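You operate a simulated robot arm through the tools that you are given. There is no shell and no other tool.

The job below is to be done with a simulated robot arm. You get a single attempt, and the scene is never put back.

JOB
Turn the red dome cap to the arrow, pin the carousel and put that cap in the teal tray.
Fine: pull the lock pin out to turn; it ends pushed in.

It is judged by the outcome, as a careful person would: the job done as asked, and still so three seconds after it is handed in. It fails if anything else is knocked over, pushed out of place, dropped, spilled or broken. A push-on lid holds only when it is set on centred and level and pressed home; a screw cap is set on level and turned clockwise until tight.

ROBOT AND FRAMES
A 7-joint arm with a two-finger parallel gripper, fixed in place. Base frame: the origin is at the foot of the arm, x ahead of it, y to its left, z up; the work surface is at about z = 78. Units: cm, rad, N and s.
Its first joint turns from -2.601 to 2.601 rad. Payload 3.43 kg.
The tool frame sits at the grasp point between the pads (the TCP): z along the fingers, y along the line on which they close. The tips reach 3 cm beyond it. The gripper opens to 9.4 cm. The fingers are 2.8 cm wide and 1 cm thick; the gripper's body (5 by 9.6 cm) begins 5.5 cm behind the TCP.
Orientation is that of the tool frame in the base frame, as a unit quaternion [x, y, z, w]. With the fingers straight down and closing along the base's y, the tool's x points along the base's -x, its y along +y and its z along -z.

CONTROLS
- The arm moves only by the tool step_arm. Its argument "motion" is a list of rows, each a list of 3 entries, a list of its own where there are three numbers: the shift along the tool's x, y, z in cm, then the turn, a rotation vector about the tool's x, y, z in rad, then the closure in counts, from 0 (fully open) to 255 (shut). In form: [[[dx, dy, dz], [rx, ry, rz], grip], ...]. A call has 1 to 20 rows; each row is the pose to reach, as a shift and turn from the pose commanded when the call began, along the tool's axes at that moment. A row lasts 0.2 s, in which the tool goes at most 5 cm and 0.15 rad; a call with a longer step from one row to the next is refused whole, and so is a gripper value outside its range. A pose out of reach is approached as far as the arm can. The call stops where the force on the tool passes 50 N (or 10 N more than at its start, if that is more) or the arm is blocked; 0.2 s more then pass. Each finger travels about 4.5 cm/s and halts on what it meets, pressing with about 33 N; the grip force reading is that of the motor and also rises with nothing between the fingers. The clock runs only during rows and for 0.2 s after the last one: add rows that repeat a pose to give the fingers time. It gives the time, the measured TCP pose, the force on the tool (base axes), the opening and the grip force at its end, in the units of the frame above (readings bear some noise), with the torque about the TCP (base axes, N m) and any sound that the robot's microphone picked up.
- Cameras (640 x 400 px; columns grow to the right, rows downward): "scene" is fixed at [22.25, -64.9, 139.72]; the picture's right is [-0.30, -0.95, 0.00], its down [-0.57, 0.18, -0.80] and it looks along [0.76, -0.24, -0.60] (base axes); focal length 251 px, centre (320, 200). "wrist" rides on the gripper at [7.6, 1.4, -10.2] in the tool frame; the picture's right is [-0.18, 0.98, 0.00], its down [-0.75, -0.14, -0.64] and it looks along [-0.63, -0.12, 0.77] (tool axes); focal length 243 px, centre (320, 200). There is no depth. A picture from a camera that has moved, and an enlarged one, comes with that camera's place and axes in the base frame and with its lens.
- snapshot(camera): a new picture of that camera. The clock stands still meanwhile.
- inspect(camera, box): a new picture of the part [left, top, right, bottom] of that camera's present view, enlarged. The clock stands still meanwhile.
- finish_job(): hands the job in; it is judged then, once.

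Places have to be worked out from the pictures, the camera data and where the tool is seen. Open the gripper and draw the arm clear of the work before you hand the job in, unless the task says otherwise.

The tools are called after ">>>" as a command line: name --argument value ..., lists and objects as JSON in quotes. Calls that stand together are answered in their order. step_arm: Moves the arm, as the interface text tells. Its arguments: {"type":"object","properties":{"motion":{"type":"array"}},"required":["motion"]} The other tools are called the same way: snapshot (camera) takes a picture; inspect (camera, box) takes an enlarged picture of a part of a camera's view; finish_job () hands the job in.

At the start:

```text
clock: 0.0
eef_pos: [64.54, -74.82, 119.47]
orientation: [0.0, 1.0, -0.001, 0.0]
wrist_force: [-0.7, 0.1, 0.1]
wrist_torque: [0.05, 0.0, -0.02]
gripper_width: 9.39
grip_force: 0.0
```

scene: 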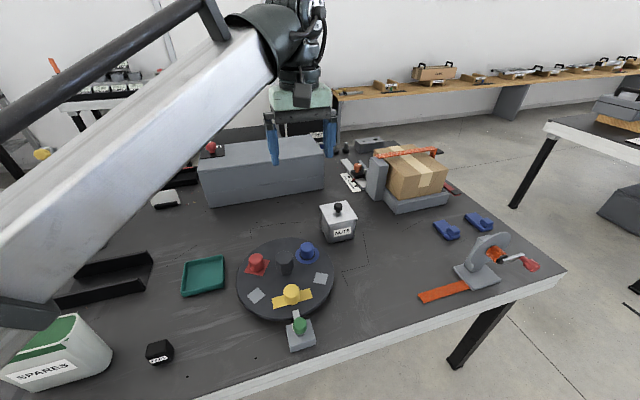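
wrist: 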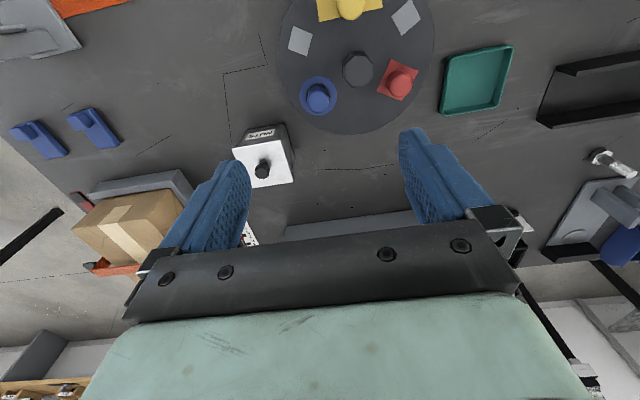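

I see the carousel with red, blue and yellow pieces, a green-knobbed pin block at its near edge, and the teal tray beside it. I'll zoom in on these first.

>>> inspect --camera "scene" --box '[220, 220, 360, 360]'

>>> inspect --camera "scene" --box '[130, 190, 370, 340]'

>>> inspect --camera "wrist" --box '[220, 0, 540, 200]'

```text
2.86 times, centred on (290, 290) of scene
camera zoom: at [22.25, -64.9, 139.72], right [-0.3, -0.95, 0.0], down [-0.57, 0.18, -0.8], along [0.76, -0.24, -0.6], focal length 718 px, centre (406, -57)
```

zoom: 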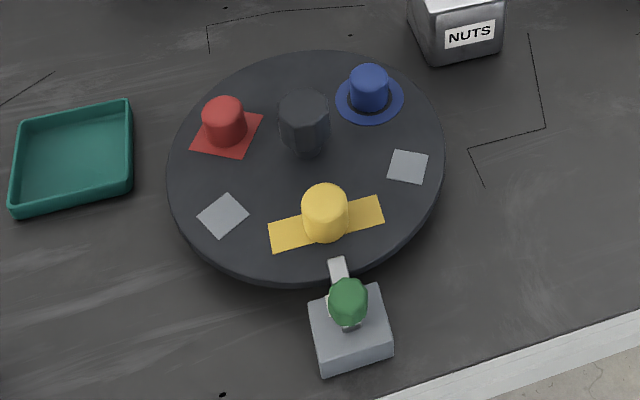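

```text
2.67 times, centred on (250, 265) of scene
camera zoom: at [22.25, -64.9, 139.72], right [-0.3, -0.95, 0.0], down [-0.57, 0.18, -0.8], along [0.76, -0.24, -0.6], focal length 670 px, centre (507, 27)
```

zoom: 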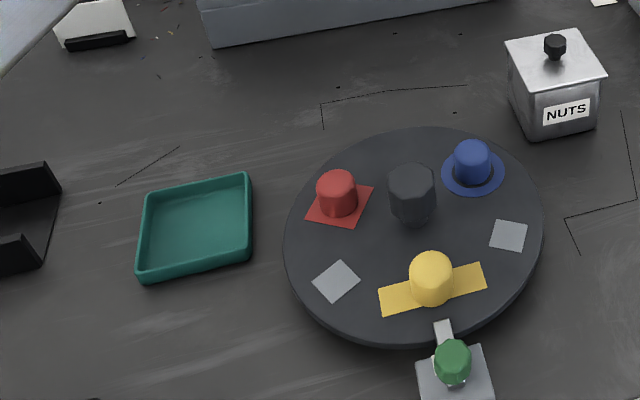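

```text
2.00 times, centred on (380, 100) of wrist
camera zoom: at [56.86, -73.29, 129.69], right [0.18, 0.98, 0.0], down [0.75, -0.14, 0.64], along [0.63, -0.12, -0.77], focal length 485 px, centre (200, 400)
```

zoom: 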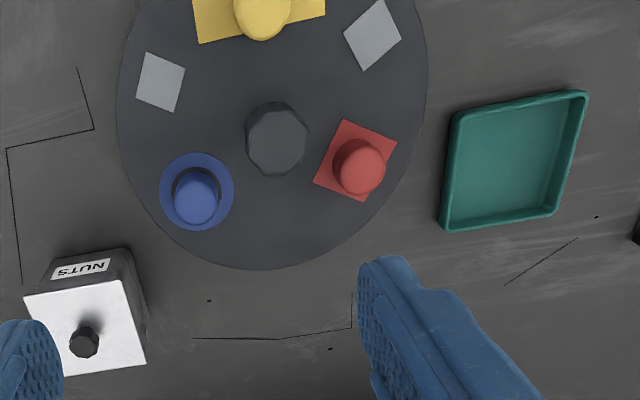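

The carousel hub appears at roughly (66, -68.7) and the pin block near (48.5, -68.7). I'll move the arm back towards -x so the wrist camera can see the pin block and any arrow marking.

>>> step_arm --motion '[[[5, 0, 0], [0, 0, 0], 0], [[10, 0, 0], [0, 0, 0], 0], [[15, 0, 0], [0, 0, 0], 0], [[20, 0, 0], [0, 0, 0], 0], [[24, 0, 0], [0, 0, 0], 0], [[24, 0, 0], [0, 0, 0], 0]]'

>>> snapshot --camera "wrist"

>>> snapshot --camera "scene"

```text
clock: 1.4
eef_pos: [40.3, -74.81, 119.39]
orientation: [-0.001, 1.0, -0.001, 0.001]
wrist_force: [0.7, 0.8, -0.7]
wrist_torque: [0.01, 0.03, 0.01]
gripper_width: 9.39
grip_force: 0.0
```

```text
taken
camera wrist: at [32.66, -73.32, 129.5], right [0.18, 0.98, 0.0], down [0.75, -0.14, 0.64], along [0.63, -0.12, -0.76], focal length 243 px, centre (320, 200)
```

wrist: 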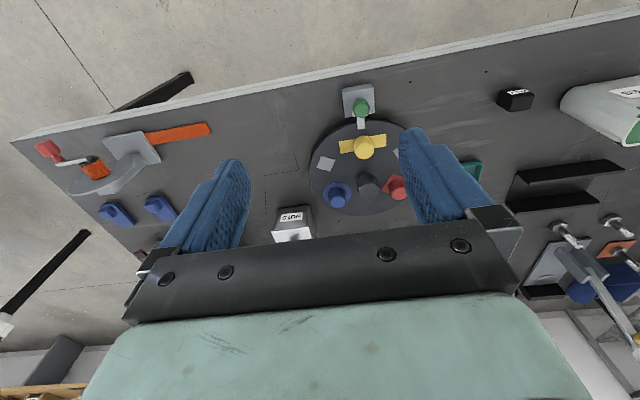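

```text
taken
```

scene: 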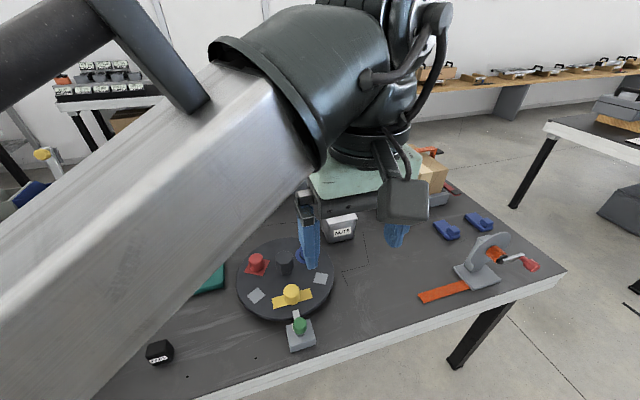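

>>> inspect --camera "wrist" --box '[290, 70, 450, 220]'

>>> inspect --camera "scene" --box '[260, 270, 340, 360]'

```text
2.67 times, centred on (370, 145) of wrist
camera zoom: at [32.66, -73.32, 129.5], right [0.18, 0.98, 0.0], down [0.75, -0.14, 0.64], along [0.63, -0.12, -0.76], focal length 647 px, centre (187, 347)
```

zoom: 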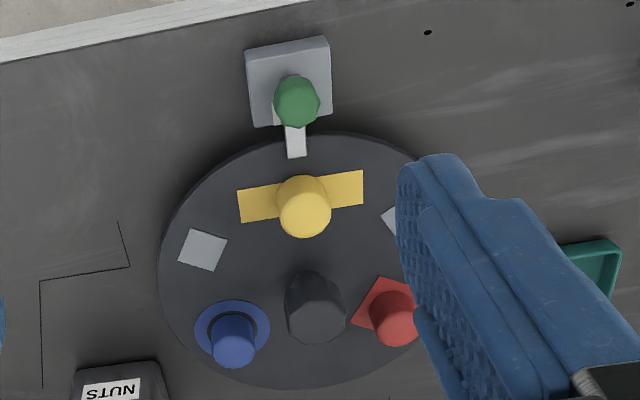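

```text
4.44 times, centred on (300, 315) of scene
camera zoom: at [22.25, -64.9, 139.72], right [-0.3, -0.95, 0.0], down [-0.57, 0.18, -0.8], along [0.76, -0.24, -0.6], focal length 1117 px, centre (409, -311)
```

zoom: 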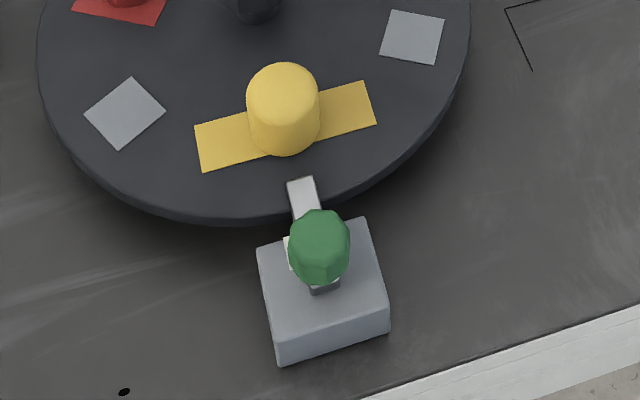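

The block carries a green knob and a white pointer reaching over the disc. I'll go lower and closer to see how the pin is built and where the arrow is.

>>> step_arm --motion '[[[0.8, 1.5, 4], [0, 0, 0], 0], [[1.6, 3, 8], [0, 0, 0], 0], [[2.4, 4.5, 12], [0, 0, 0], 0], [[3.2, 6, 16], [0, 0, 0], 0], [[4, 7.5, 20], [0, 0, 0], 0], [[4.3, 8, 22], [0, 0, 0], 0], [[4.3, 8, 22], [0, 0, 0], 0]]'

>>> snapshot --camera "wrist"

```text
clock: 3.0
eef_pos: [36.12, -66.86, 97.29]
orientation: [0.0, 1.0, -0.001, 0.0]
wrist_force: [0.9, -0.1, -0.1]
wrist_torque: [-0.02, -0.02, 0.0]
gripper_width: 9.41
grip_force: 0.0
```

```text
taken
camera wrist: at [28.44, -65.37, 107.49], right [0.18, 0.98, 0.0], down [0.75, -0.14, 0.64], along [0.63, -0.12, -0.77], focal length 243 px, centre (320, 200)
```

wrist: 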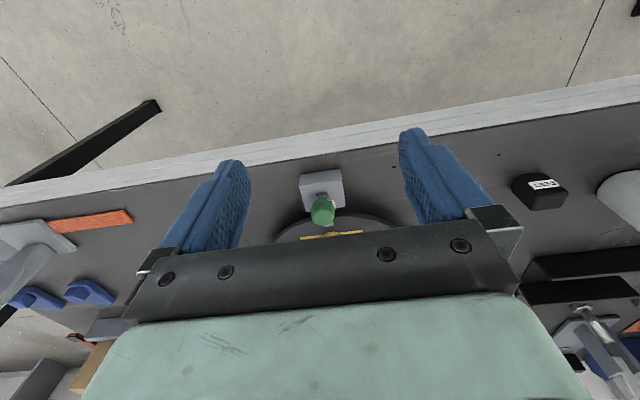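

>>> inspect --camera "wrist" --box '[270, 150, 390, 250]'

>>> inspect --camera "scene" --box '[220, 230, 350, 360]'

```text
4.00 times, centred on (330, 200) of wrist
camera zoom: at [28.44, -65.37, 107.49], right [0.18, 0.98, 0.0], down [0.75, -0.14, 0.64], along [0.63, -0.12, -0.77], focal length 970 px, centre (280, 200)
```

zoom: 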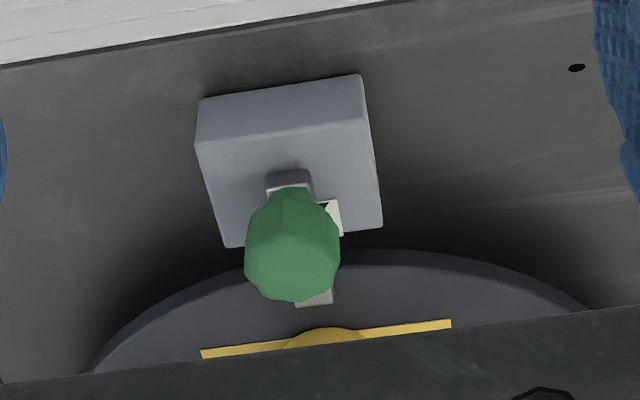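

```text
3.08 times, centred on (285, 295) of scene
camera zoom: at [22.25, -64.9, 139.72], right [-0.3, -0.95, 0.0], down [-0.57, 0.18, -0.8], along [0.76, -0.24, -0.6], focal length 773 px, centre (428, -92)
```

zoom: 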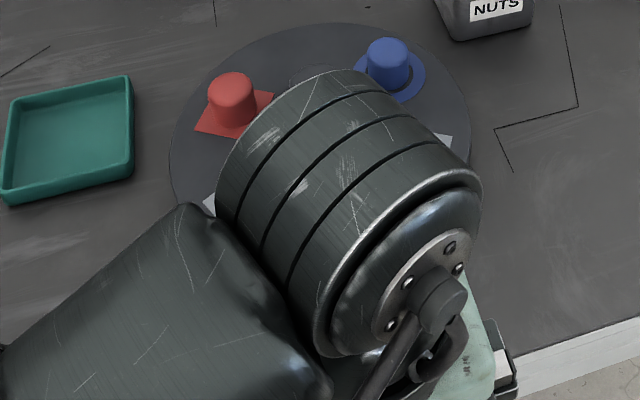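

The bar seems to run from under the green knob over the disc, and there is a white patch with a dark triangle on the block. I'll tilt the tool to get a low-angle view and see which way the pin moves.

>>> step_arm --motion '[[[0, 0, 2], [0, -0.12, 0], 0], [[0, 0, 4], [0, -0.24, 0], 0], [[0, 0, 6], [0, -0.36, 0], 0], [[0, 0, 8], [0, -0.48, 0], 0], [[0, 0, 9], [0, -0.55, 0], 0], [[0, 0, 9], [0, -0.55, 0], 0]]'

>>> snapshot --camera "wrist"

>>> inspect --camera "wrist" --box '[250, 120, 410, 240]'

```text
clock: 4.4
eef_pos: [36.22, -66.88, 88.55]
orientation: [0.0, 0.963, 0.0, 0.271]
wrist_force: [0.8, 0.0, -0.1]
wrist_torque: [0.0, 0.06, 0.01]
gripper_width: 9.41
grip_force: 0.1
```

```text
taken
camera wrist: at [24.3, -65.4, 93.16], right [0.16, 0.98, 0.1], down [0.31, -0.14, 0.94], along [0.94, -0.12, -0.32], focal length 243 px, centre (320, 200)
```

wrist: 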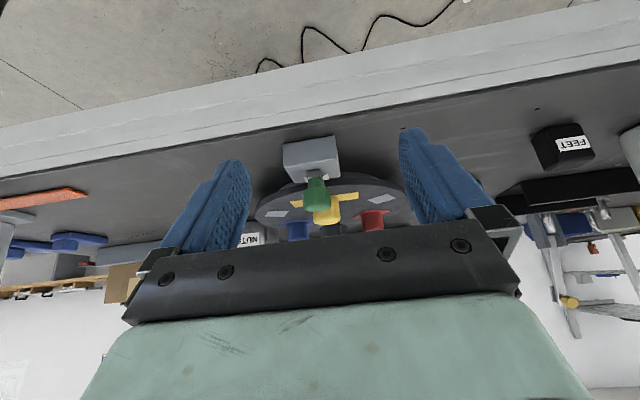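

```text
3.33 times, centred on (330, 180) of wrist
camera zoom: at [24.3, -65.4, 93.16], right [0.16, 0.98, 0.1], down [0.31, -0.14, 0.94], along [0.94, -0.12, -0.32], focal length 809 px, centre (287, 267)
```

zoom: 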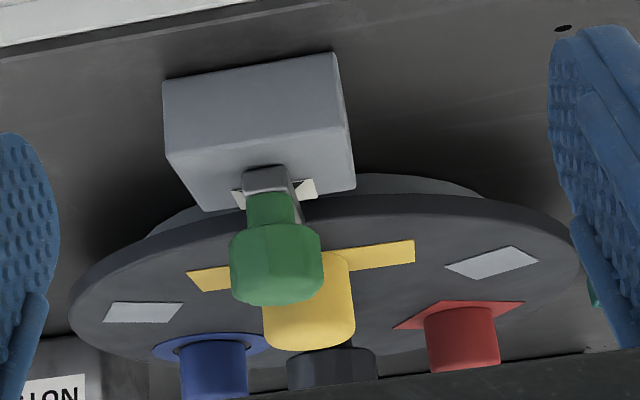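

The lock looks like a bar lying on the block with a green knob on top; I need a side view to be sure. I'll swing the wrist round to the +y side and look along -y at block and disc rim.

>>> step_arm --motion '[[[-2.09, 0, -3.41], [0, 0, 0], 0], [[-5.22, 1.07, -6.33], [0.068, 0, 0.111], 0], [[-6.32, 2.19, -5.81], [0.14, 0, 0.228], 0], [[-7.45, 3.35, -5.28], [0.213, 0, 0.348], 0], [[-8.58, 4.52, -4.74], [0.287, 0, 0.469], 0], [[-9.71, 5.68, -4.21], [0.361, 0, 0.59], 0], [[-10.84, 6.84, -3.67], [0.435, 0, 0.71], 0], [[-11.97, 8.0, -3.14], [0.509, 0, 0.831], 0], [[-13.1, 9.16, -2.6], [0.583, 0, 0.951], 0], [[-14.23, 10.32, -2.07], [0.657, 0, 1.072], 0], [[-15.36, 11.48, -1.53], [0.731, 0, 1.193], 0], [[-15.32, 12.51, 0.64], [0.796, 0, 1.3], 0], [[-14.13, 12.9, 3.38], [0.821, 0, 1.34], 0], [[-12.56, 12.9, 5.94], [0.821, 0, 1.34], 0], [[-12.56, 12.9, 5.94], [0.821, 0, 1.34], 0]]'

>>> snapshot --camera "wrist"

>>> snapshot --camera "scene"

```text
clock: 7.6
eef_pos: [50.16, -53.92, 90.07]
orientation: [0.681, 0.68, -0.192, 0.192]
wrist_force: [0.2, -0.2, -1.1]
wrist_torque: [0.02, 0.01, 0.0]
gripper_width: 9.43
grip_force: 0.0
```

```text
taken
camera wrist: at [51.52, -41.91, 94.77], right [0.98, -0.16, 0.1], down [-0.14, -0.31, 0.94], along [-0.12, -0.94, -0.32], focal length 243 px, centre (320, 200)
```

wrist: 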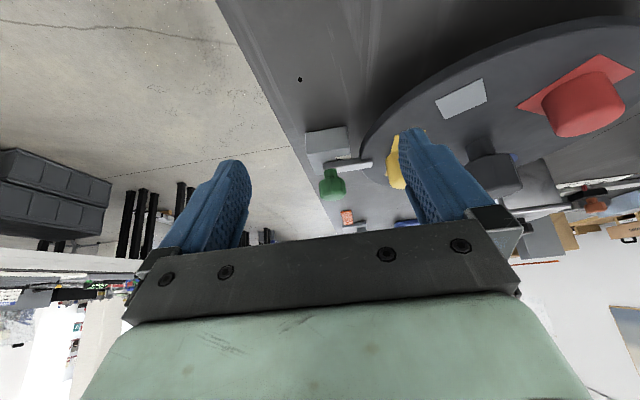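

```text
taken
```

scene: 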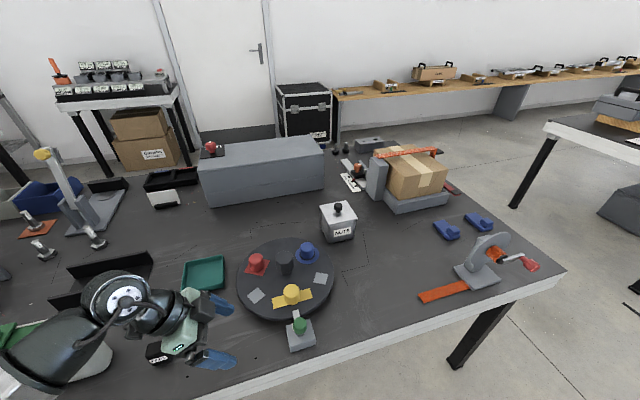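

>>> inspect --camera "wrist" --box '[280, 100, 420, 210]'

>>> inspect --camera "scene" --box '[270, 300, 330, 360]'

```text
3.64 times, centred on (350, 155) of wrist
camera zoom: at [51.52, -41.91, 94.77], right [0.98, -0.16, 0.1], down [-0.14, -0.31, 0.94], along [-0.12, -0.94, -0.32], focal length 882 px, centre (211, 364)
```

zoom: 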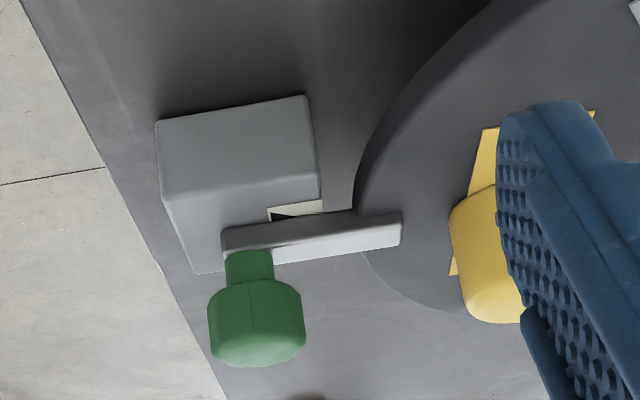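

```text
6.67 times, centred on (300, 330) of scene
camera zoom: at [22.25, -64.9, 139.72], right [-0.3, -0.95, 0.0], down [-0.57, 0.18, -0.8], along [0.76, -0.24, -0.6], focal length 1676 px, centre (453, -667)
```

zoom: 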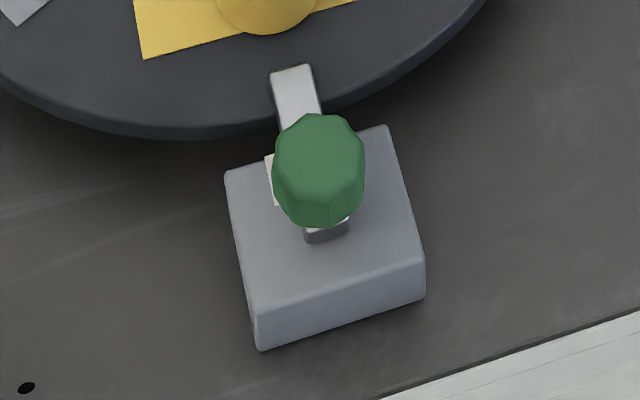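

Now it's clear: the lock is a bar bolt sliding radially (along x) on the block, with the green knob at about (49.7, -69.0, 84.5), and the arrow is the white patch with a dark triangle under it. With the arm clear of the scene view, I'll zoom on the caps, the tray and the red object behind.

>>> inspect --camera "scene" --box '[230, 230, 310, 310]'

>>> inspect --camera "scene" --box '[280, 230, 340, 310]'

>>> inspect --camera "scene" --box '[150, 120, 350, 240]'

>>> inspect --camera "scene" --box '[130, 240, 250, 370]'

```text
5.00 times, centred on (270, 270) of scene
camera zoom: at [22.25, -64.9, 139.72], right [-0.3, -0.95, 0.0], down [-0.57, 0.18, -0.8], along [0.76, -0.24, -0.6], focal length 1257 px, centre (570, -150)
```

zoom: 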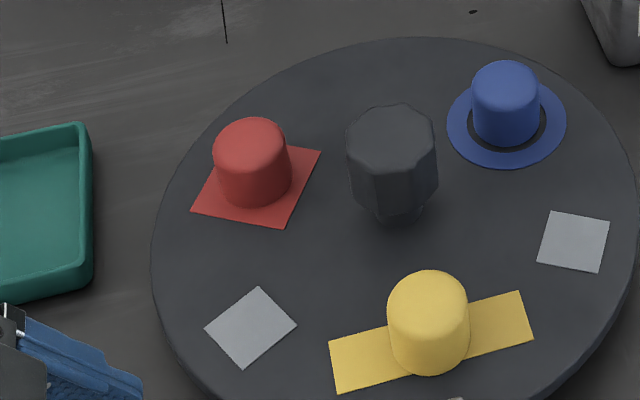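

```text
5.00 times, centred on (310, 270) of scene
camera zoom: at [22.25, -64.9, 139.72], right [-0.3, -0.95, 0.0], down [-0.57, 0.18, -0.8], along [0.76, -0.24, -0.6], focal length 1257 px, centre (370, -150)
```

zoom: 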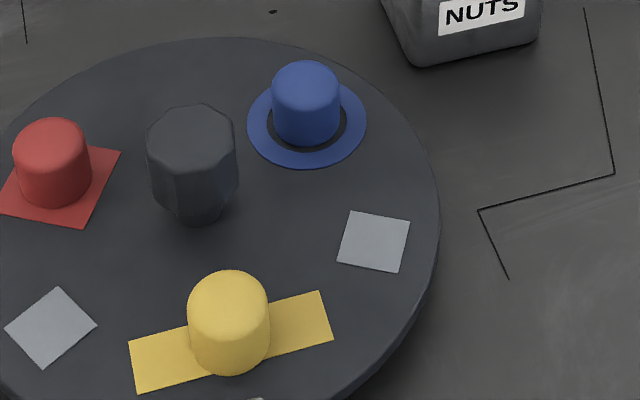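

```text
3.20 times, centred on (250, 180) of scene
camera zoom: at [22.25, -64.9, 139.72], right [-0.3, -0.95, 0.0], down [-0.57, 0.18, -0.8], along [0.76, -0.24, -0.6], focal length 804 px, centre (544, 264)
```

zoom: 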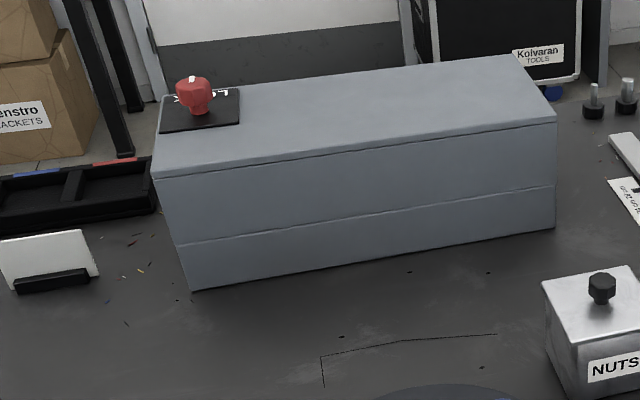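

```text
3.08 times, centred on (190, 305) of scene
camera zoom: at [22.25, -64.9, 139.72], right [-0.3, -0.95, 0.0], down [-0.57, 0.18, -0.8], along [0.76, -0.24, -0.6], focal length 773 px, centre (720, -123)
```

zoom: 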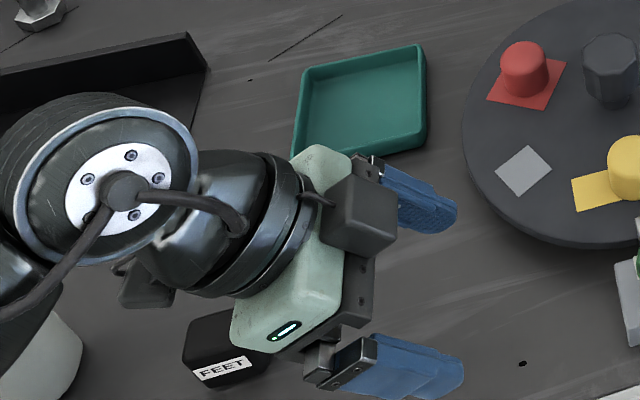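

Disc top is about z = 81.7, hub centre about (66.4, -69.0), red cap about 125° counter-clockwise short of the arrow (which points at the hub from -x), and the tray is about (75, -46). I'll now level the tool (closing along x) above the green knob with the fingers part-open.

>>> step_arm --motion '[[[-1.83, 0, -2.99], [0, 0.11, 0], 92], [[-3.66, 0, -5.97], [0, 0.22, 0], 92], [[-6.88, -0.12, -4.0], [0, 0.33, 0], 92], [[-10.1, -0.23, -2.02], [0, 0.44, 0], 92], [[-13.3, -0.35, -0.05], [0, 0.55, 0], 92], [[-16.54, -0.46, 1.93], [0, 0.55, 0], 92], [[-16.54, -0.46, 1.93], [0, 0.55, 0], 92]]'

>>> snapshot --camera "wrist"

>>> snapshot --camera "scene"

```text
clock: 9.2
eef_pos: [49.69, -68.82, 97.08]
orientation: [0.707, 0.707, 0.001, -0.001]
wrist_force: [-0.4, 0.0, 1.1]
wrist_torque: [-0.01, -0.01, 0.03]
gripper_width: 6.0
grip_force: 0.1
```

```text
taken
camera wrist: at [50.97, -61.24, 107.33], right [0.98, -0.18, 0.0], down [-0.14, -0.75, 0.64], along [-0.12, -0.63, -0.77], focal length 243 px, centre (320, 200)
```

wrist: 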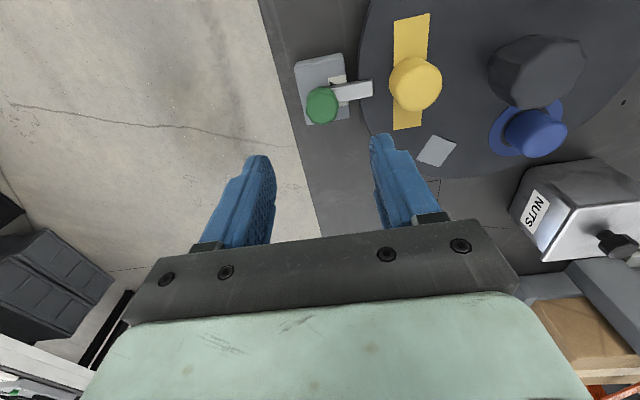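

```text
taken
```

scene: 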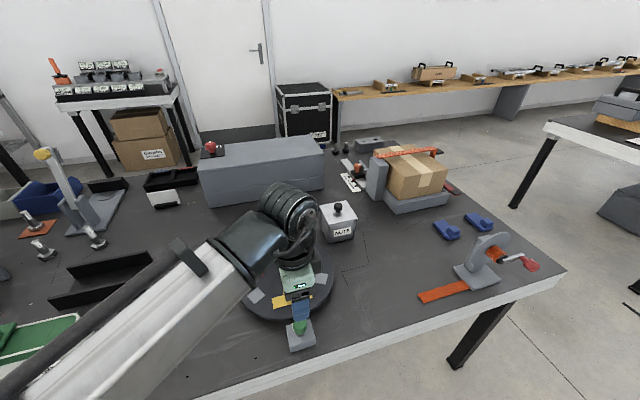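

>>> inspect --camera "wrist" --box '[280, 30, 460, 180]'

>>> inspect --camera "scene" --box '[260, 270, 340, 360]'

```text
2.67 times, centred on (370, 105) of wrist
camera zoom: at [50.97, -61.24, 107.33], right [0.98, -0.18, 0.0], down [-0.14, -0.75, 0.64], along [-0.12, -0.63, -0.77], focal length 647 px, centre (187, 453)
```

zoom: 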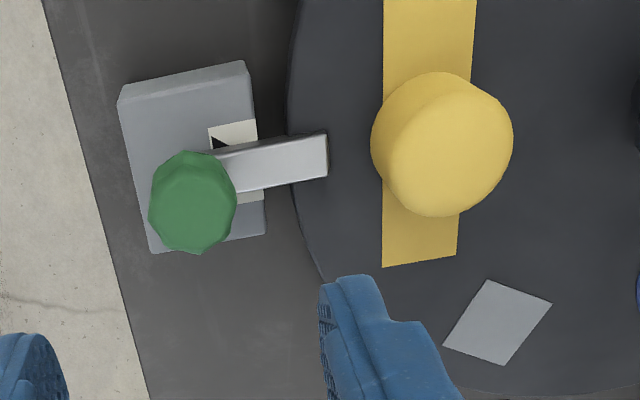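

```text
4.44 times, centred on (300, 315) of scene
camera zoom: at [22.25, -64.9, 139.72], right [-0.3, -0.95, 0.0], down [-0.57, 0.18, -0.8], along [0.76, -0.24, -0.6], focal length 1117 px, centre (409, -311)
```

zoom: 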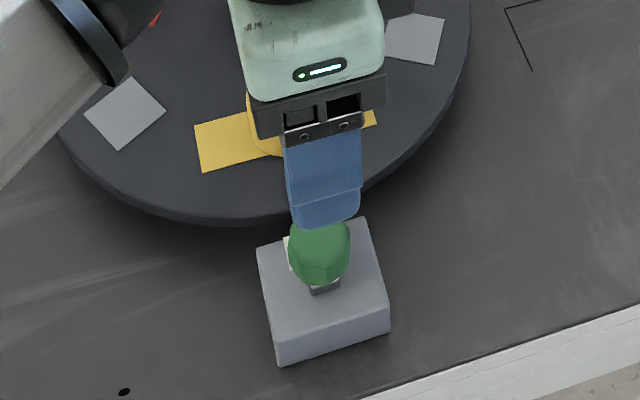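

The knob is centred at about (49.75, -68.85), and the tool is directly above it with the arrow patch visible under the bar. I'll descend so the fingertips stop just above the bar, straddling the knob.

>>> step_arm --motion '[[[0, 0, 4], [0, 0, 0], 92], [[0, 0, 8], [0, 0, 0], 92], [[0, 0, 9.5], [0, 0, 0], 92], [[0, 0, 10.5], [0, 0, 0], 92], [[0, 0, 11.2], [0, 0, 0], 92], [[0, 0, 11.2], [0, 0, 0], 92]]'

>>> inspect --camera "scene" --box '[250, 270, 350, 370]'

>>> snapshot --camera "wrist"

```text
clock: 10.6
eef_pos: [49.6, -68.99, 85.92]
orientation: [0.707, 0.707, 0.0, 0.0]
wrist_force: [0.2, 0.9, 0.0]
wrist_torque: [-0.04, 0.01, -0.02]
gripper_width: 6.02
grip_force: 0.0
```

```text
4.00 times, centred on (300, 320) of scene
camera zoom: at [22.25, -64.9, 139.72], right [-0.3, -0.95, 0.0], down [-0.57, 0.18, -0.8], along [0.76, -0.24, -0.6], focal length 1005 px, centre (400, -280)
```

zoom: 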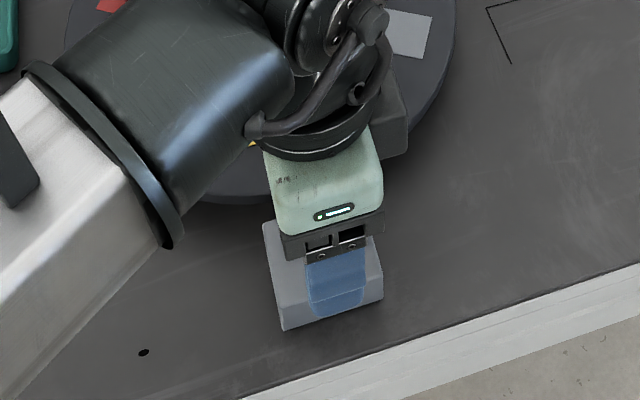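

```text
taken
camera wrist: at [50.93, -61.32, 96.07], right [0.98, -0.18, 0.0], down [-0.14, -0.75, 0.64], along [-0.12, -0.63, -0.77], focal length 243 px, centre (320, 200)
```

wrist: 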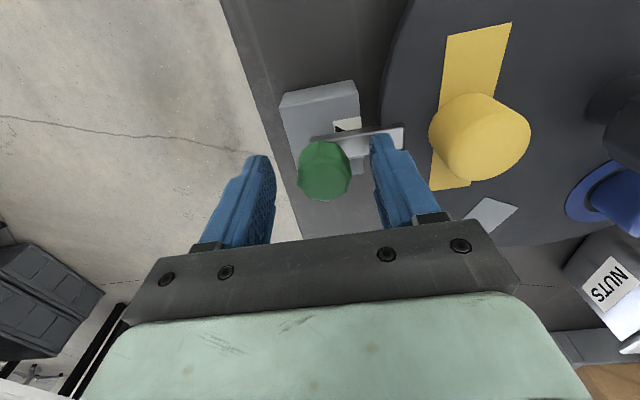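

The knob sits between the pads. I'll close on it and hold.

>>> step_arm --motion '[[[0, 0, 0], [0, 0, 0], 150], [[0, 0, 0], [0, 0, 0], 180], [[0, 0, 0], [0, 0, 0], 220], [[0, 0, 0], [0, 0, 0], 220], [[0, 0, 0], [0, 0, 0], 220]]'

>>> snapshot --camera "wrist"

```text
clock: 11.8
eef_pos: [49.68, -69.11, 85.98]
orientation: [0.707, 0.707, 0.0, 0.0]
wrist_force: [3.5, 0.2, -0.6]
wrist_torque: [-0.01, -0.12, 0.07]
gripper_width: 3.09
grip_force: 44.5
```

```text
taken
camera wrist: at [50.95, -61.32, 96.08], right [0.98, -0.18, 0.0], down [-0.14, -0.75, 0.64], along [-0.12, -0.63, -0.77], focal length 243 px, centre (320, 200)
```

wrist: 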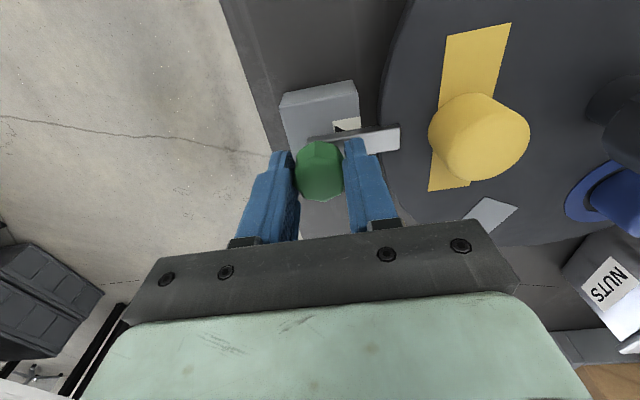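

Gripped (3.1 cm). Now I'll pull gently toward -x (tool -y) and watch the force.

>>> step_arm --motion '[[[0, -0.3, 0], [0, 0, 0], 220], [[0, -0.6, 0], [0, 0, 0], 220], [[0, -0.9, 0], [0, 0, 0], 220], [[0, -1.2, 0], [0, 0, 0], 220], [[0, -1.2, 0], [0, 0, 0], 220]]'

>>> snapshot --camera "wrist"

```text
clock: 13.0
eef_pos: [48.43, -69.0, 85.92]
orientation: [0.708, 0.706, -0.001, 0.0]
wrist_force: [-0.6, -2.3, 13.0]
wrist_torque: [0.44, 0.02, -0.12]
gripper_width: 3.04
grip_force: 45.0
```

```text
taken
camera wrist: at [49.74, -61.32, 96.08], right [0.98, -0.19, 0.0], down [-0.14, -0.75, 0.64], along [-0.12, -0.63, -0.77], focal length 243 px, centre (320, 200)
```

wrist: 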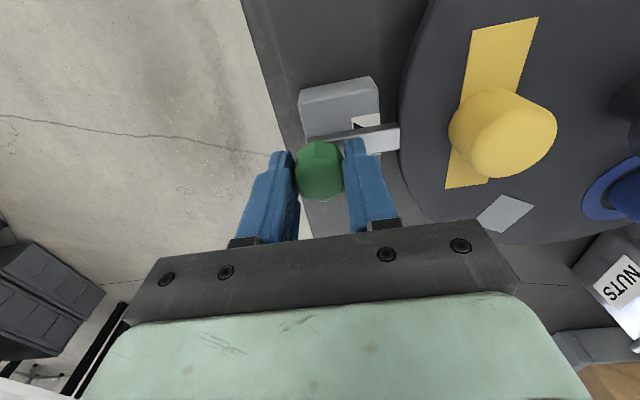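

The bolt slides: it moved 1.2 cm outward and its tip is just at the disc rim. I'll keep pulling a little until it is clear or reaches its stop.

>>> step_arm --motion '[[[0, -0.3, 0], [0, 0, 0], 220], [[0, -0.6, 0], [0, 0, 0], 220], [[0, -0.9, 0], [0, 0, 0], 220], [[0, -1.2, 0], [0, 0, 0], 220], [[0, -1.2, 0], [0, 0, 0], 220]]'

>>> snapshot --camera "wrist"

```text
clock: 14.2
eef_pos: [47.14, -68.93, 85.97]
orientation: [0.707, 0.707, -0.001, 0.001]
wrist_force: [-1.2, -7.0, 30.9]
wrist_torque: [0.11, 0.0, 0.08]
gripper_width: 3.07
grip_force: 45.3
```

```text
taken
camera wrist: at [48.53, -61.3, 96.06], right [0.98, -0.18, 0.0], down [-0.14, -0.75, 0.64], along [-0.12, -0.63, -0.77], focal length 243 px, centre (320, 200)
```

wrist: 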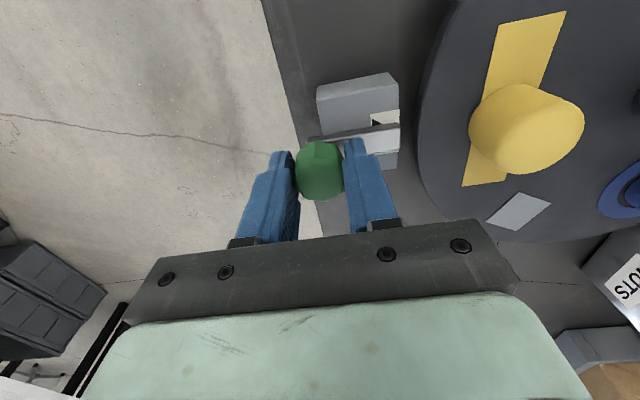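

The bolt tip is now clear of the rim, but there's an upward load of about 31 N on the tool. I'll ease the tool up slightly to see whether that relieves it.

>>> step_arm --motion '[[[0, 0, -0.1], [0, 0, 0], 220], [[0, 0, -0.2], [0, 0, 0], 220], [[0, 0, -0.2], [0, 0, 0], 220]]'

>>> inspect --camera "wrist" --box '[230, 50, 470, 250]'

>>> inspect --camera "scene" --box '[250, 270, 350, 370]'

```text
clock: 15.0
eef_pos: [47.22, -68.9, 85.93]
orientation: [0.708, 0.707, -0.001, -0.001]
wrist_force: [-3.4, -6.3, -0.9]
wrist_torque: [-1.34, -0.06, 0.01]
gripper_width: 3.06
grip_force: 45.1
```

```text
2.00 times, centred on (350, 150) of wrist
camera zoom: at [48.55, -61.32, 96.06], right [0.98, -0.19, 0.0], down [-0.14, -0.75, 0.64], along [-0.12, -0.63, -0.77], focal length 485 px, centre (260, 300)
```

zoom: 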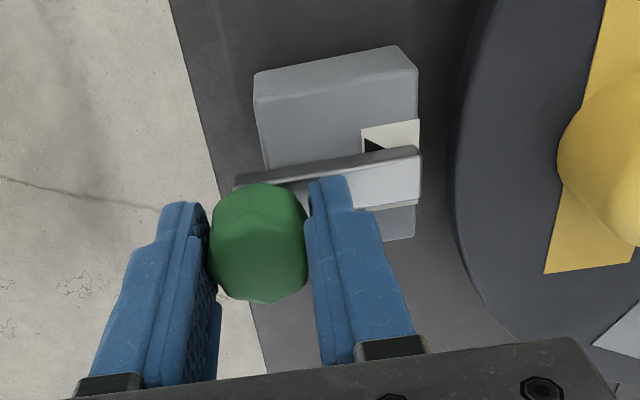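

```text
4.00 times, centred on (300, 320) of scene
camera zoom: at [22.25, -64.9, 139.72], right [-0.3, -0.95, 0.0], down [-0.57, 0.18, -0.8], along [0.76, -0.24, -0.6], focal length 1005 px, centre (400, -280)
```

zoom: 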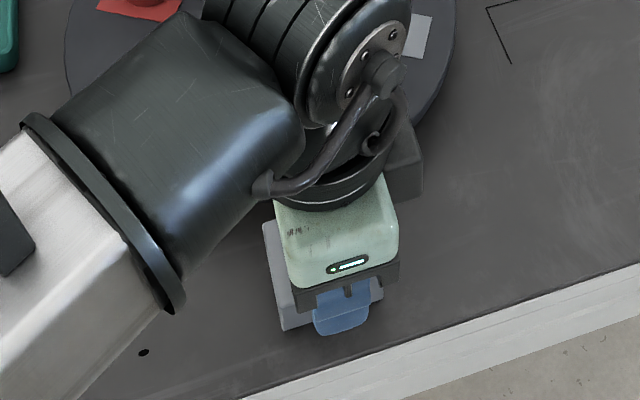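

The vertical load is gone and the bar tip is now flush with the block edge, well clear of the rim. I'll try a touch more pull to find the outer stop.

>>> step_arm --motion '[[[0, -0.2, 0], [0, 0, 0], 220], [[0, -0.4, 0], [0, 0, 0], 220], [[0, -0.6, 0], [0, 0, 0], 220], [[0, -0.6, 0], [0, 0, 0], 220]]'

>>> inspect --camera "wrist" --box '[230, 50, 470, 250]'

```text
clock: 16.0
eef_pos: [46.73, -69.0, 85.96]
orientation: [0.707, 0.707, 0.002, 0.0]
wrist_force: [17.3, -12.4, -15.7]
wrist_torque: [0.11, -0.17, -0.11]
gripper_width: 3.05
grip_force: 45.7
```

```text
2.00 times, centred on (350, 150) of wrist
camera zoom: at [48.08, -61.33, 96.08], right [0.98, -0.18, 0.0], down [-0.14, -0.75, 0.64], along [-0.12, -0.63, -0.77], focal length 485 px, centre (260, 300)
```

zoom: 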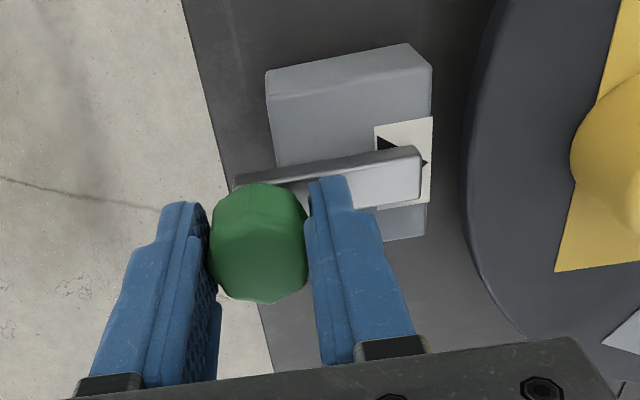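

The outer stop is reached (about 3.0 cm of travel), and the arrow apex pointing at the disc is now visible. I'll ease off, open the fingers and lift away, then check the bolt stays out.

>>> step_arm --motion '[[[0, 0.15, 0], [0, 0, 0], 220], [[0, 0.15, 0], [0, 0, 0], 150], [[0, 0.15, 0], [0, 0, 0], 92], [[0, 0.15, 0], [0, 0, 0], 92], [[0, 0.15, 0], [0, 0, 0], 92], [[0, 0.15, -2], [0, 0, 0], 92], [[0, 0.15, -5], [0, 0, 0], 92], [[0, 0.15, -9], [0, 0, 0], 92], [[0, 0.15, -13], [0, 0, 0], 92], [[0, 0.15, -13], [0, 0, 0], 92]]'

>>> snapshot --camera "wrist"

>>> inspect --camera "wrist" --box '[300, 30, 480, 180]'

```text
clock: 18.2
eef_pos: [46.72, -68.88, 99.15]
orientation: [0.708, 0.706, 0.0, 0.0]
wrist_force: [0.3, 0.0, -0.1]
wrist_torque: [0.03, 0.01, 0.01]
gripper_width: 5.99
grip_force: 0.1
```

```text
taken
camera wrist: at [48.07, -61.27, 109.26], right [0.98, -0.18, 0.0], down [-0.14, -0.75, 0.64], along [-0.12, -0.63, -0.77], focal length 243 px, centre (320, 200)
```

wrist: 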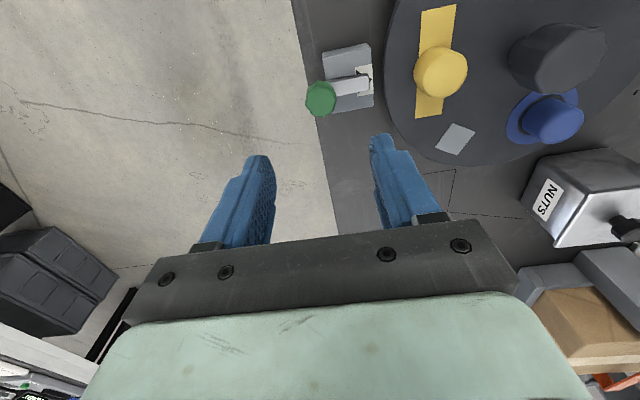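

```text
2.67 times, centred on (390, 105) of wrist
camera zoom: at [48.07, -61.27, 109.26], right [0.98, -0.18, 0.0], down [-0.14, -0.75, 0.64], along [-0.12, -0.63, -0.77], focal length 647 px, centre (133, 453)
```

zoom: 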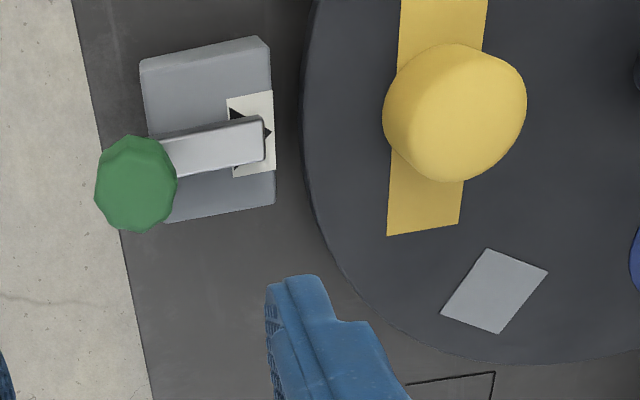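

The bolt stays out. Now I'll move above the hub at about (66.4, -69) to centre on it for turning the carousel.

>>> step_arm --motion '[[[0, 0, -2], [0, 0, 0], 92], [[0, 4.5, -3], [0, 0, 0], 92], [[0, 9, -3], [0, 0, 0], 92], [[0, 13.5, -3], [0, 0, 0], 92], [[0, 17.5, -3], [0, 0, 0], 92], [[0, 19.7, -3], [0, 0, 0], 92], [[0, 19.7, -3], [0, 0, 0], 92]]'

>>> snapshot --camera "wrist"

>>> snapshot --camera "scene"

```text
clock: 19.8
eef_pos: [66.36, -69.09, 101.97]
orientation: [0.708, 0.706, 0.0, 0.0]
wrist_force: [0.3, 0.1, -0.6]
wrist_torque: [0.01, 0.02, 0.01]
gripper_width: 5.98
grip_force: 0.0
```

```text
taken
camera wrist: at [67.73, -61.36, 112.15], right [0.98, -0.19, 0.0], down [-0.14, -0.75, 0.64], along [-0.12, -0.63, -0.77], focal length 243 px, centre (320, 200)
```

wrist: 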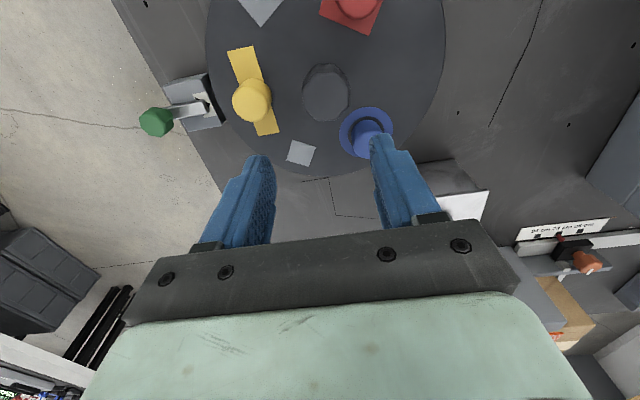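

```text
taken
```

scene: 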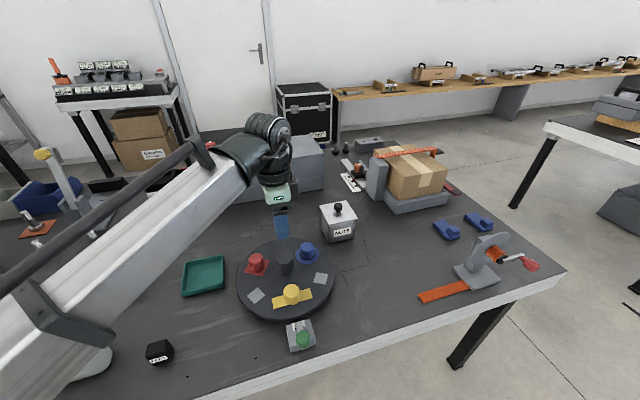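

>>> inspect --camera "wrist" --box '[200, 0, 460, 180]'

>>> inspect --camera "scene" --box '[225, 225, 345, 335]'

```text
2.22 times, centred on (330, 90) of wrist
camera zoom: at [67.73, -61.36, 112.15], right [0.98, -0.19, 0.0], down [-0.14, -0.75, 0.64], along [-0.12, -0.63, -0.77], focal length 539 px, centre (298, 444)
```

zoom: 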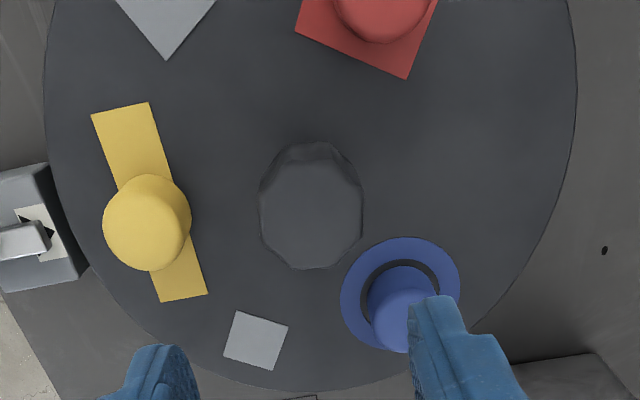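

```text
3.64 times, centred on (285, 280) of scene
camera zoom: at [22.25, -64.9, 139.72], right [-0.3, -0.95, 0.0], down [-0.57, 0.18, -0.8], along [0.76, -0.24, -0.6], focal length 914 px, centre (447, -91)
```

zoom: 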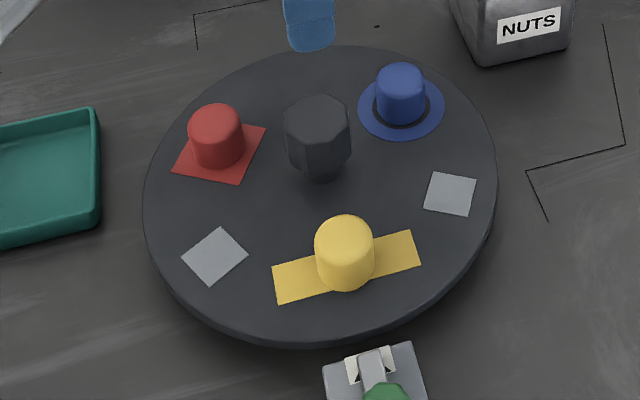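

Hub centre estimates from both cameras average about (66.75, -68.8); its octagonal head spans roughly z 84.7–88.3. I'll open to 7 cm and come down to just above the head for an alignment check.

>>> step_arm --motion '[[[0.1, 0.13, 3], [0, 0, 0], 65], [[0.2, 0.26, 6], [0, 0, 0], 65], [[0.29, 0.39, 8.5], [0, 0, 0], 65], [[0.29, 0.39, 9.7], [0, 0, 0], 65], [[0.29, 0.39, 9.7], [0, 0, 0], 65]]'

>>> snapshot --camera "wrist"

>>> inspect --camera "scene" --box '[225, 215, 345, 315]'

```text
clock: 21.0
eef_pos: [66.79, -68.55, 92.35]
orientation: [0.707, 0.707, 0.0, 0.001]
wrist_force: [0.6, 0.5, 0.0]
wrist_torque: [0.02, -0.01, 0.01]
gripper_width: 7.0
grip_force: 0.0
```

```text
taken
camera wrist: at [68.16, -60.99, 102.47], right [0.98, -0.18, 0.0], down [-0.14, -0.75, 0.64], along [-0.12, -0.63, -0.77], focal length 243 px, centre (320, 200)
```

wrist: 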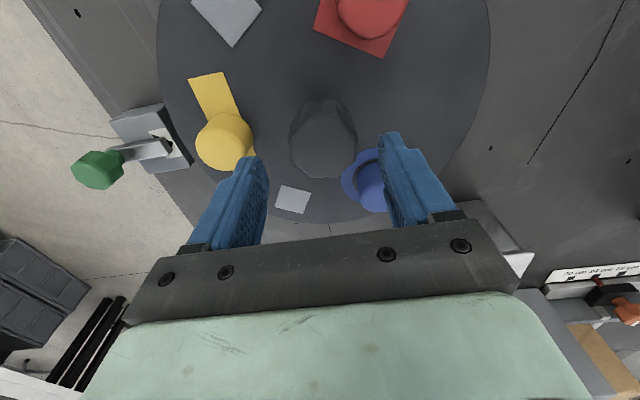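

```text
4.00 times, centred on (285, 265) of scene
camera zoom: at [22.25, -64.9, 139.72], right [-0.3, -0.95, 0.0], down [-0.57, 0.18, -0.8], along [0.76, -0.24, -0.6], focal length 1005 px, centre (460, -60)
```

zoom: 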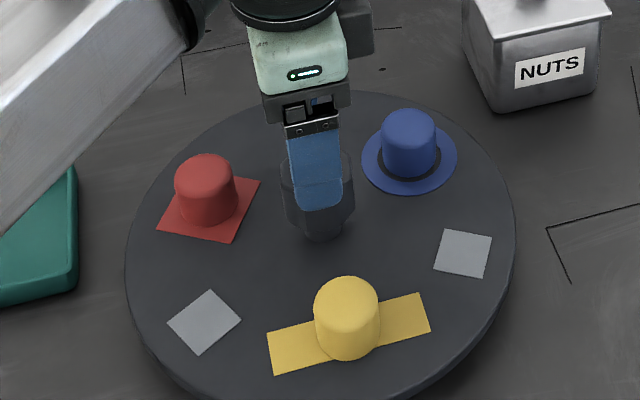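

The hub head is well centred between the fingers (within ~0.2 cm). I'll descend 5 cm with a slight +x correction.

>>> step_arm --motion '[[[0, 0.15, 1.5], [0, 0, 0], 65], [[0, 0.15, 3], [0, 0, 0], 65], [[0, 0.15, 4.2], [0, 0, 0], 65], [[0, 0.15, 5.0], [0, 0, 0], 65], [[0, 0.15, 5.0], [0, 0, 0], 65]]'

>>> snapshot --camera "wrist"

>>> inspect --camera "scene" --box '[225, 215, 345, 315]'

```text
clock: 22.2
eef_pos: [67.08, -68.59, 87.31]
orientation: [0.707, 0.707, 0.0, 0.0]
wrist_force: [0.1, -0.8, 0.4]
wrist_torque: [-0.01, 0.02, 0.02]
gripper_width: 7.02
grip_force: 0.0
```

```text
taken
camera wrist: at [68.39, -60.98, 97.5], right [0.98, -0.18, 0.0], down [-0.14, -0.75, 0.64], along [-0.12, -0.63, -0.77], focal length 243 px, centre (320, 200)
```

wrist: 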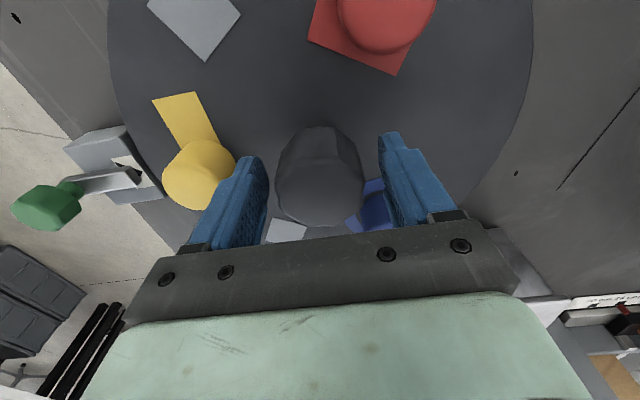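

```text
4.00 times, centred on (285, 265) of scene
camera zoom: at [22.25, -64.9, 139.72], right [-0.3, -0.95, 0.0], down [-0.57, 0.18, -0.8], along [0.76, -0.24, -0.6], focal length 1005 px, centre (460, -60)
```

zoom: 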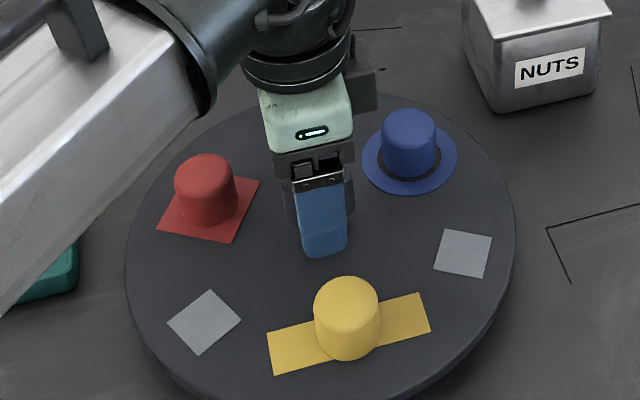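

The fingers straddle the hub head with clearance to all caps. I'll close onto it.

>>> step_arm --motion '[[[0, 0, 0], [0, 0, 0], 100], [[0, 0, 0], [0, 0, 0], 130], [[0, 0, 0], [0, 0, 0], 170], [[0, 0, 0], [0, 0, 0], 200], [[0, 0, 0], [0, 0, 0], 200]]'

>>> snapshot --camera "wrist"

```text
clock: 23.4
eef_pos: [67.11, -68.61, 87.35]
orientation: [0.708, 0.706, 0.0, -0.001]
wrist_force: [-6.0, 0.7, -3.0]
wrist_torque: [-0.04, 0.0, -0.04]
gripper_width: 5.03
grip_force: 44.9
```

```text
taken
camera wrist: at [68.34, -60.98, 97.51], right [0.98, -0.19, 0.0], down [-0.14, -0.75, 0.64], along [-0.12, -0.63, -0.77], focal length 243 px, centre (320, 200)
```

wrist: 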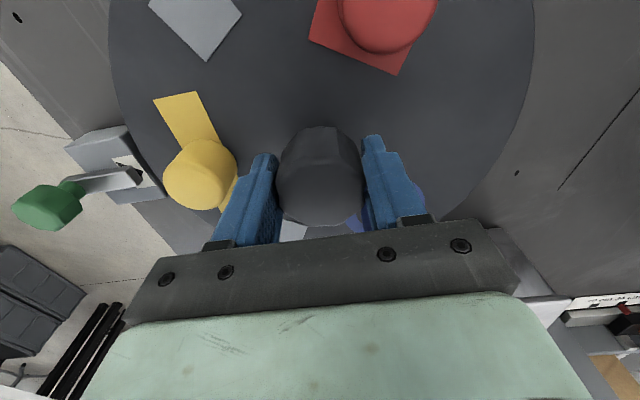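

Hub gripped (5.0 cm) with only a few newtons of offset load. I'll begin turning slowly, counter-clockwise from above (negative about tool z), starting with 0.36 rad.

>>> step_arm --motion '[[[0, 0, 0], [0, 0, -0.03], 200], [[0, 0, 0], [0, 0, -0.08], 200], [[0, 0, 0], [0, 0, -0.14], 200], [[0, 0, 0], [0, 0, -0.2], 200], [[0, 0, 0], [0, 0, -0.26], 200], [[0, 0, 0], [0, 0, -0.31], 200], [[0, 0, 0], [0, 0, -0.35], 200], [[0, 0, 0], [0, 0, -0.36], 200], [[0, 0, 0], [0, 0, -0.36], 200]]'

>>> inspect --camera "scene" --box '[225, 215, 345, 315]'

>>> snapshot --camera "wrist"

```text
clock: 25.4
eef_pos: [66.82, -68.81, 87.45]
orientation: [0.57, 0.822, -0.001, 0.0]
wrist_force: [-15.5, -19.6, 10.2]
wrist_torque: [0.25, -0.26, -0.9]
gripper_width: 4.96
grip_force: 44.8
```

```text
4.00 times, centred on (285, 265) of scene
camera zoom: at [22.25, -64.9, 139.72], right [-0.3, -0.95, 0.0], down [-0.57, 0.18, -0.8], along [0.76, -0.24, -0.6], focal length 1005 px, centre (460, -60)
```

zoom: 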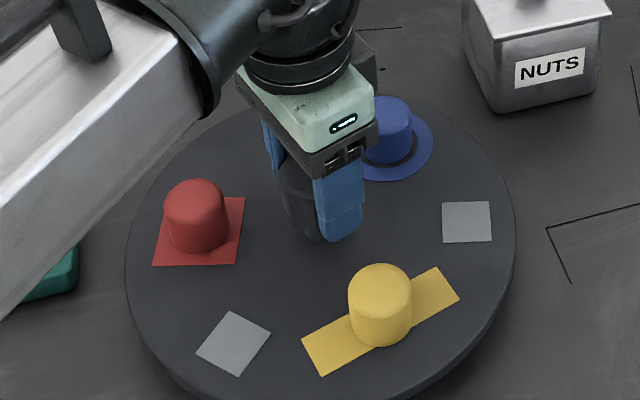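

```text
taken
camera wrist: at [65.49, -61.14, 97.47], right [0.98, 0.17, 0.0], down [0.13, -0.75, 0.64], along [0.11, -0.63, -0.76], focal length 243 px, centre (320, 200)
```

wrist: 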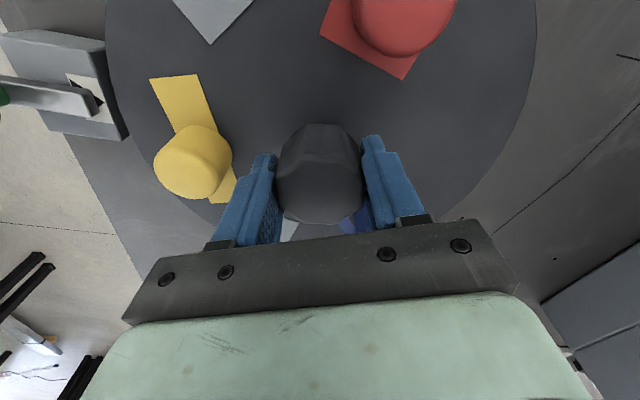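

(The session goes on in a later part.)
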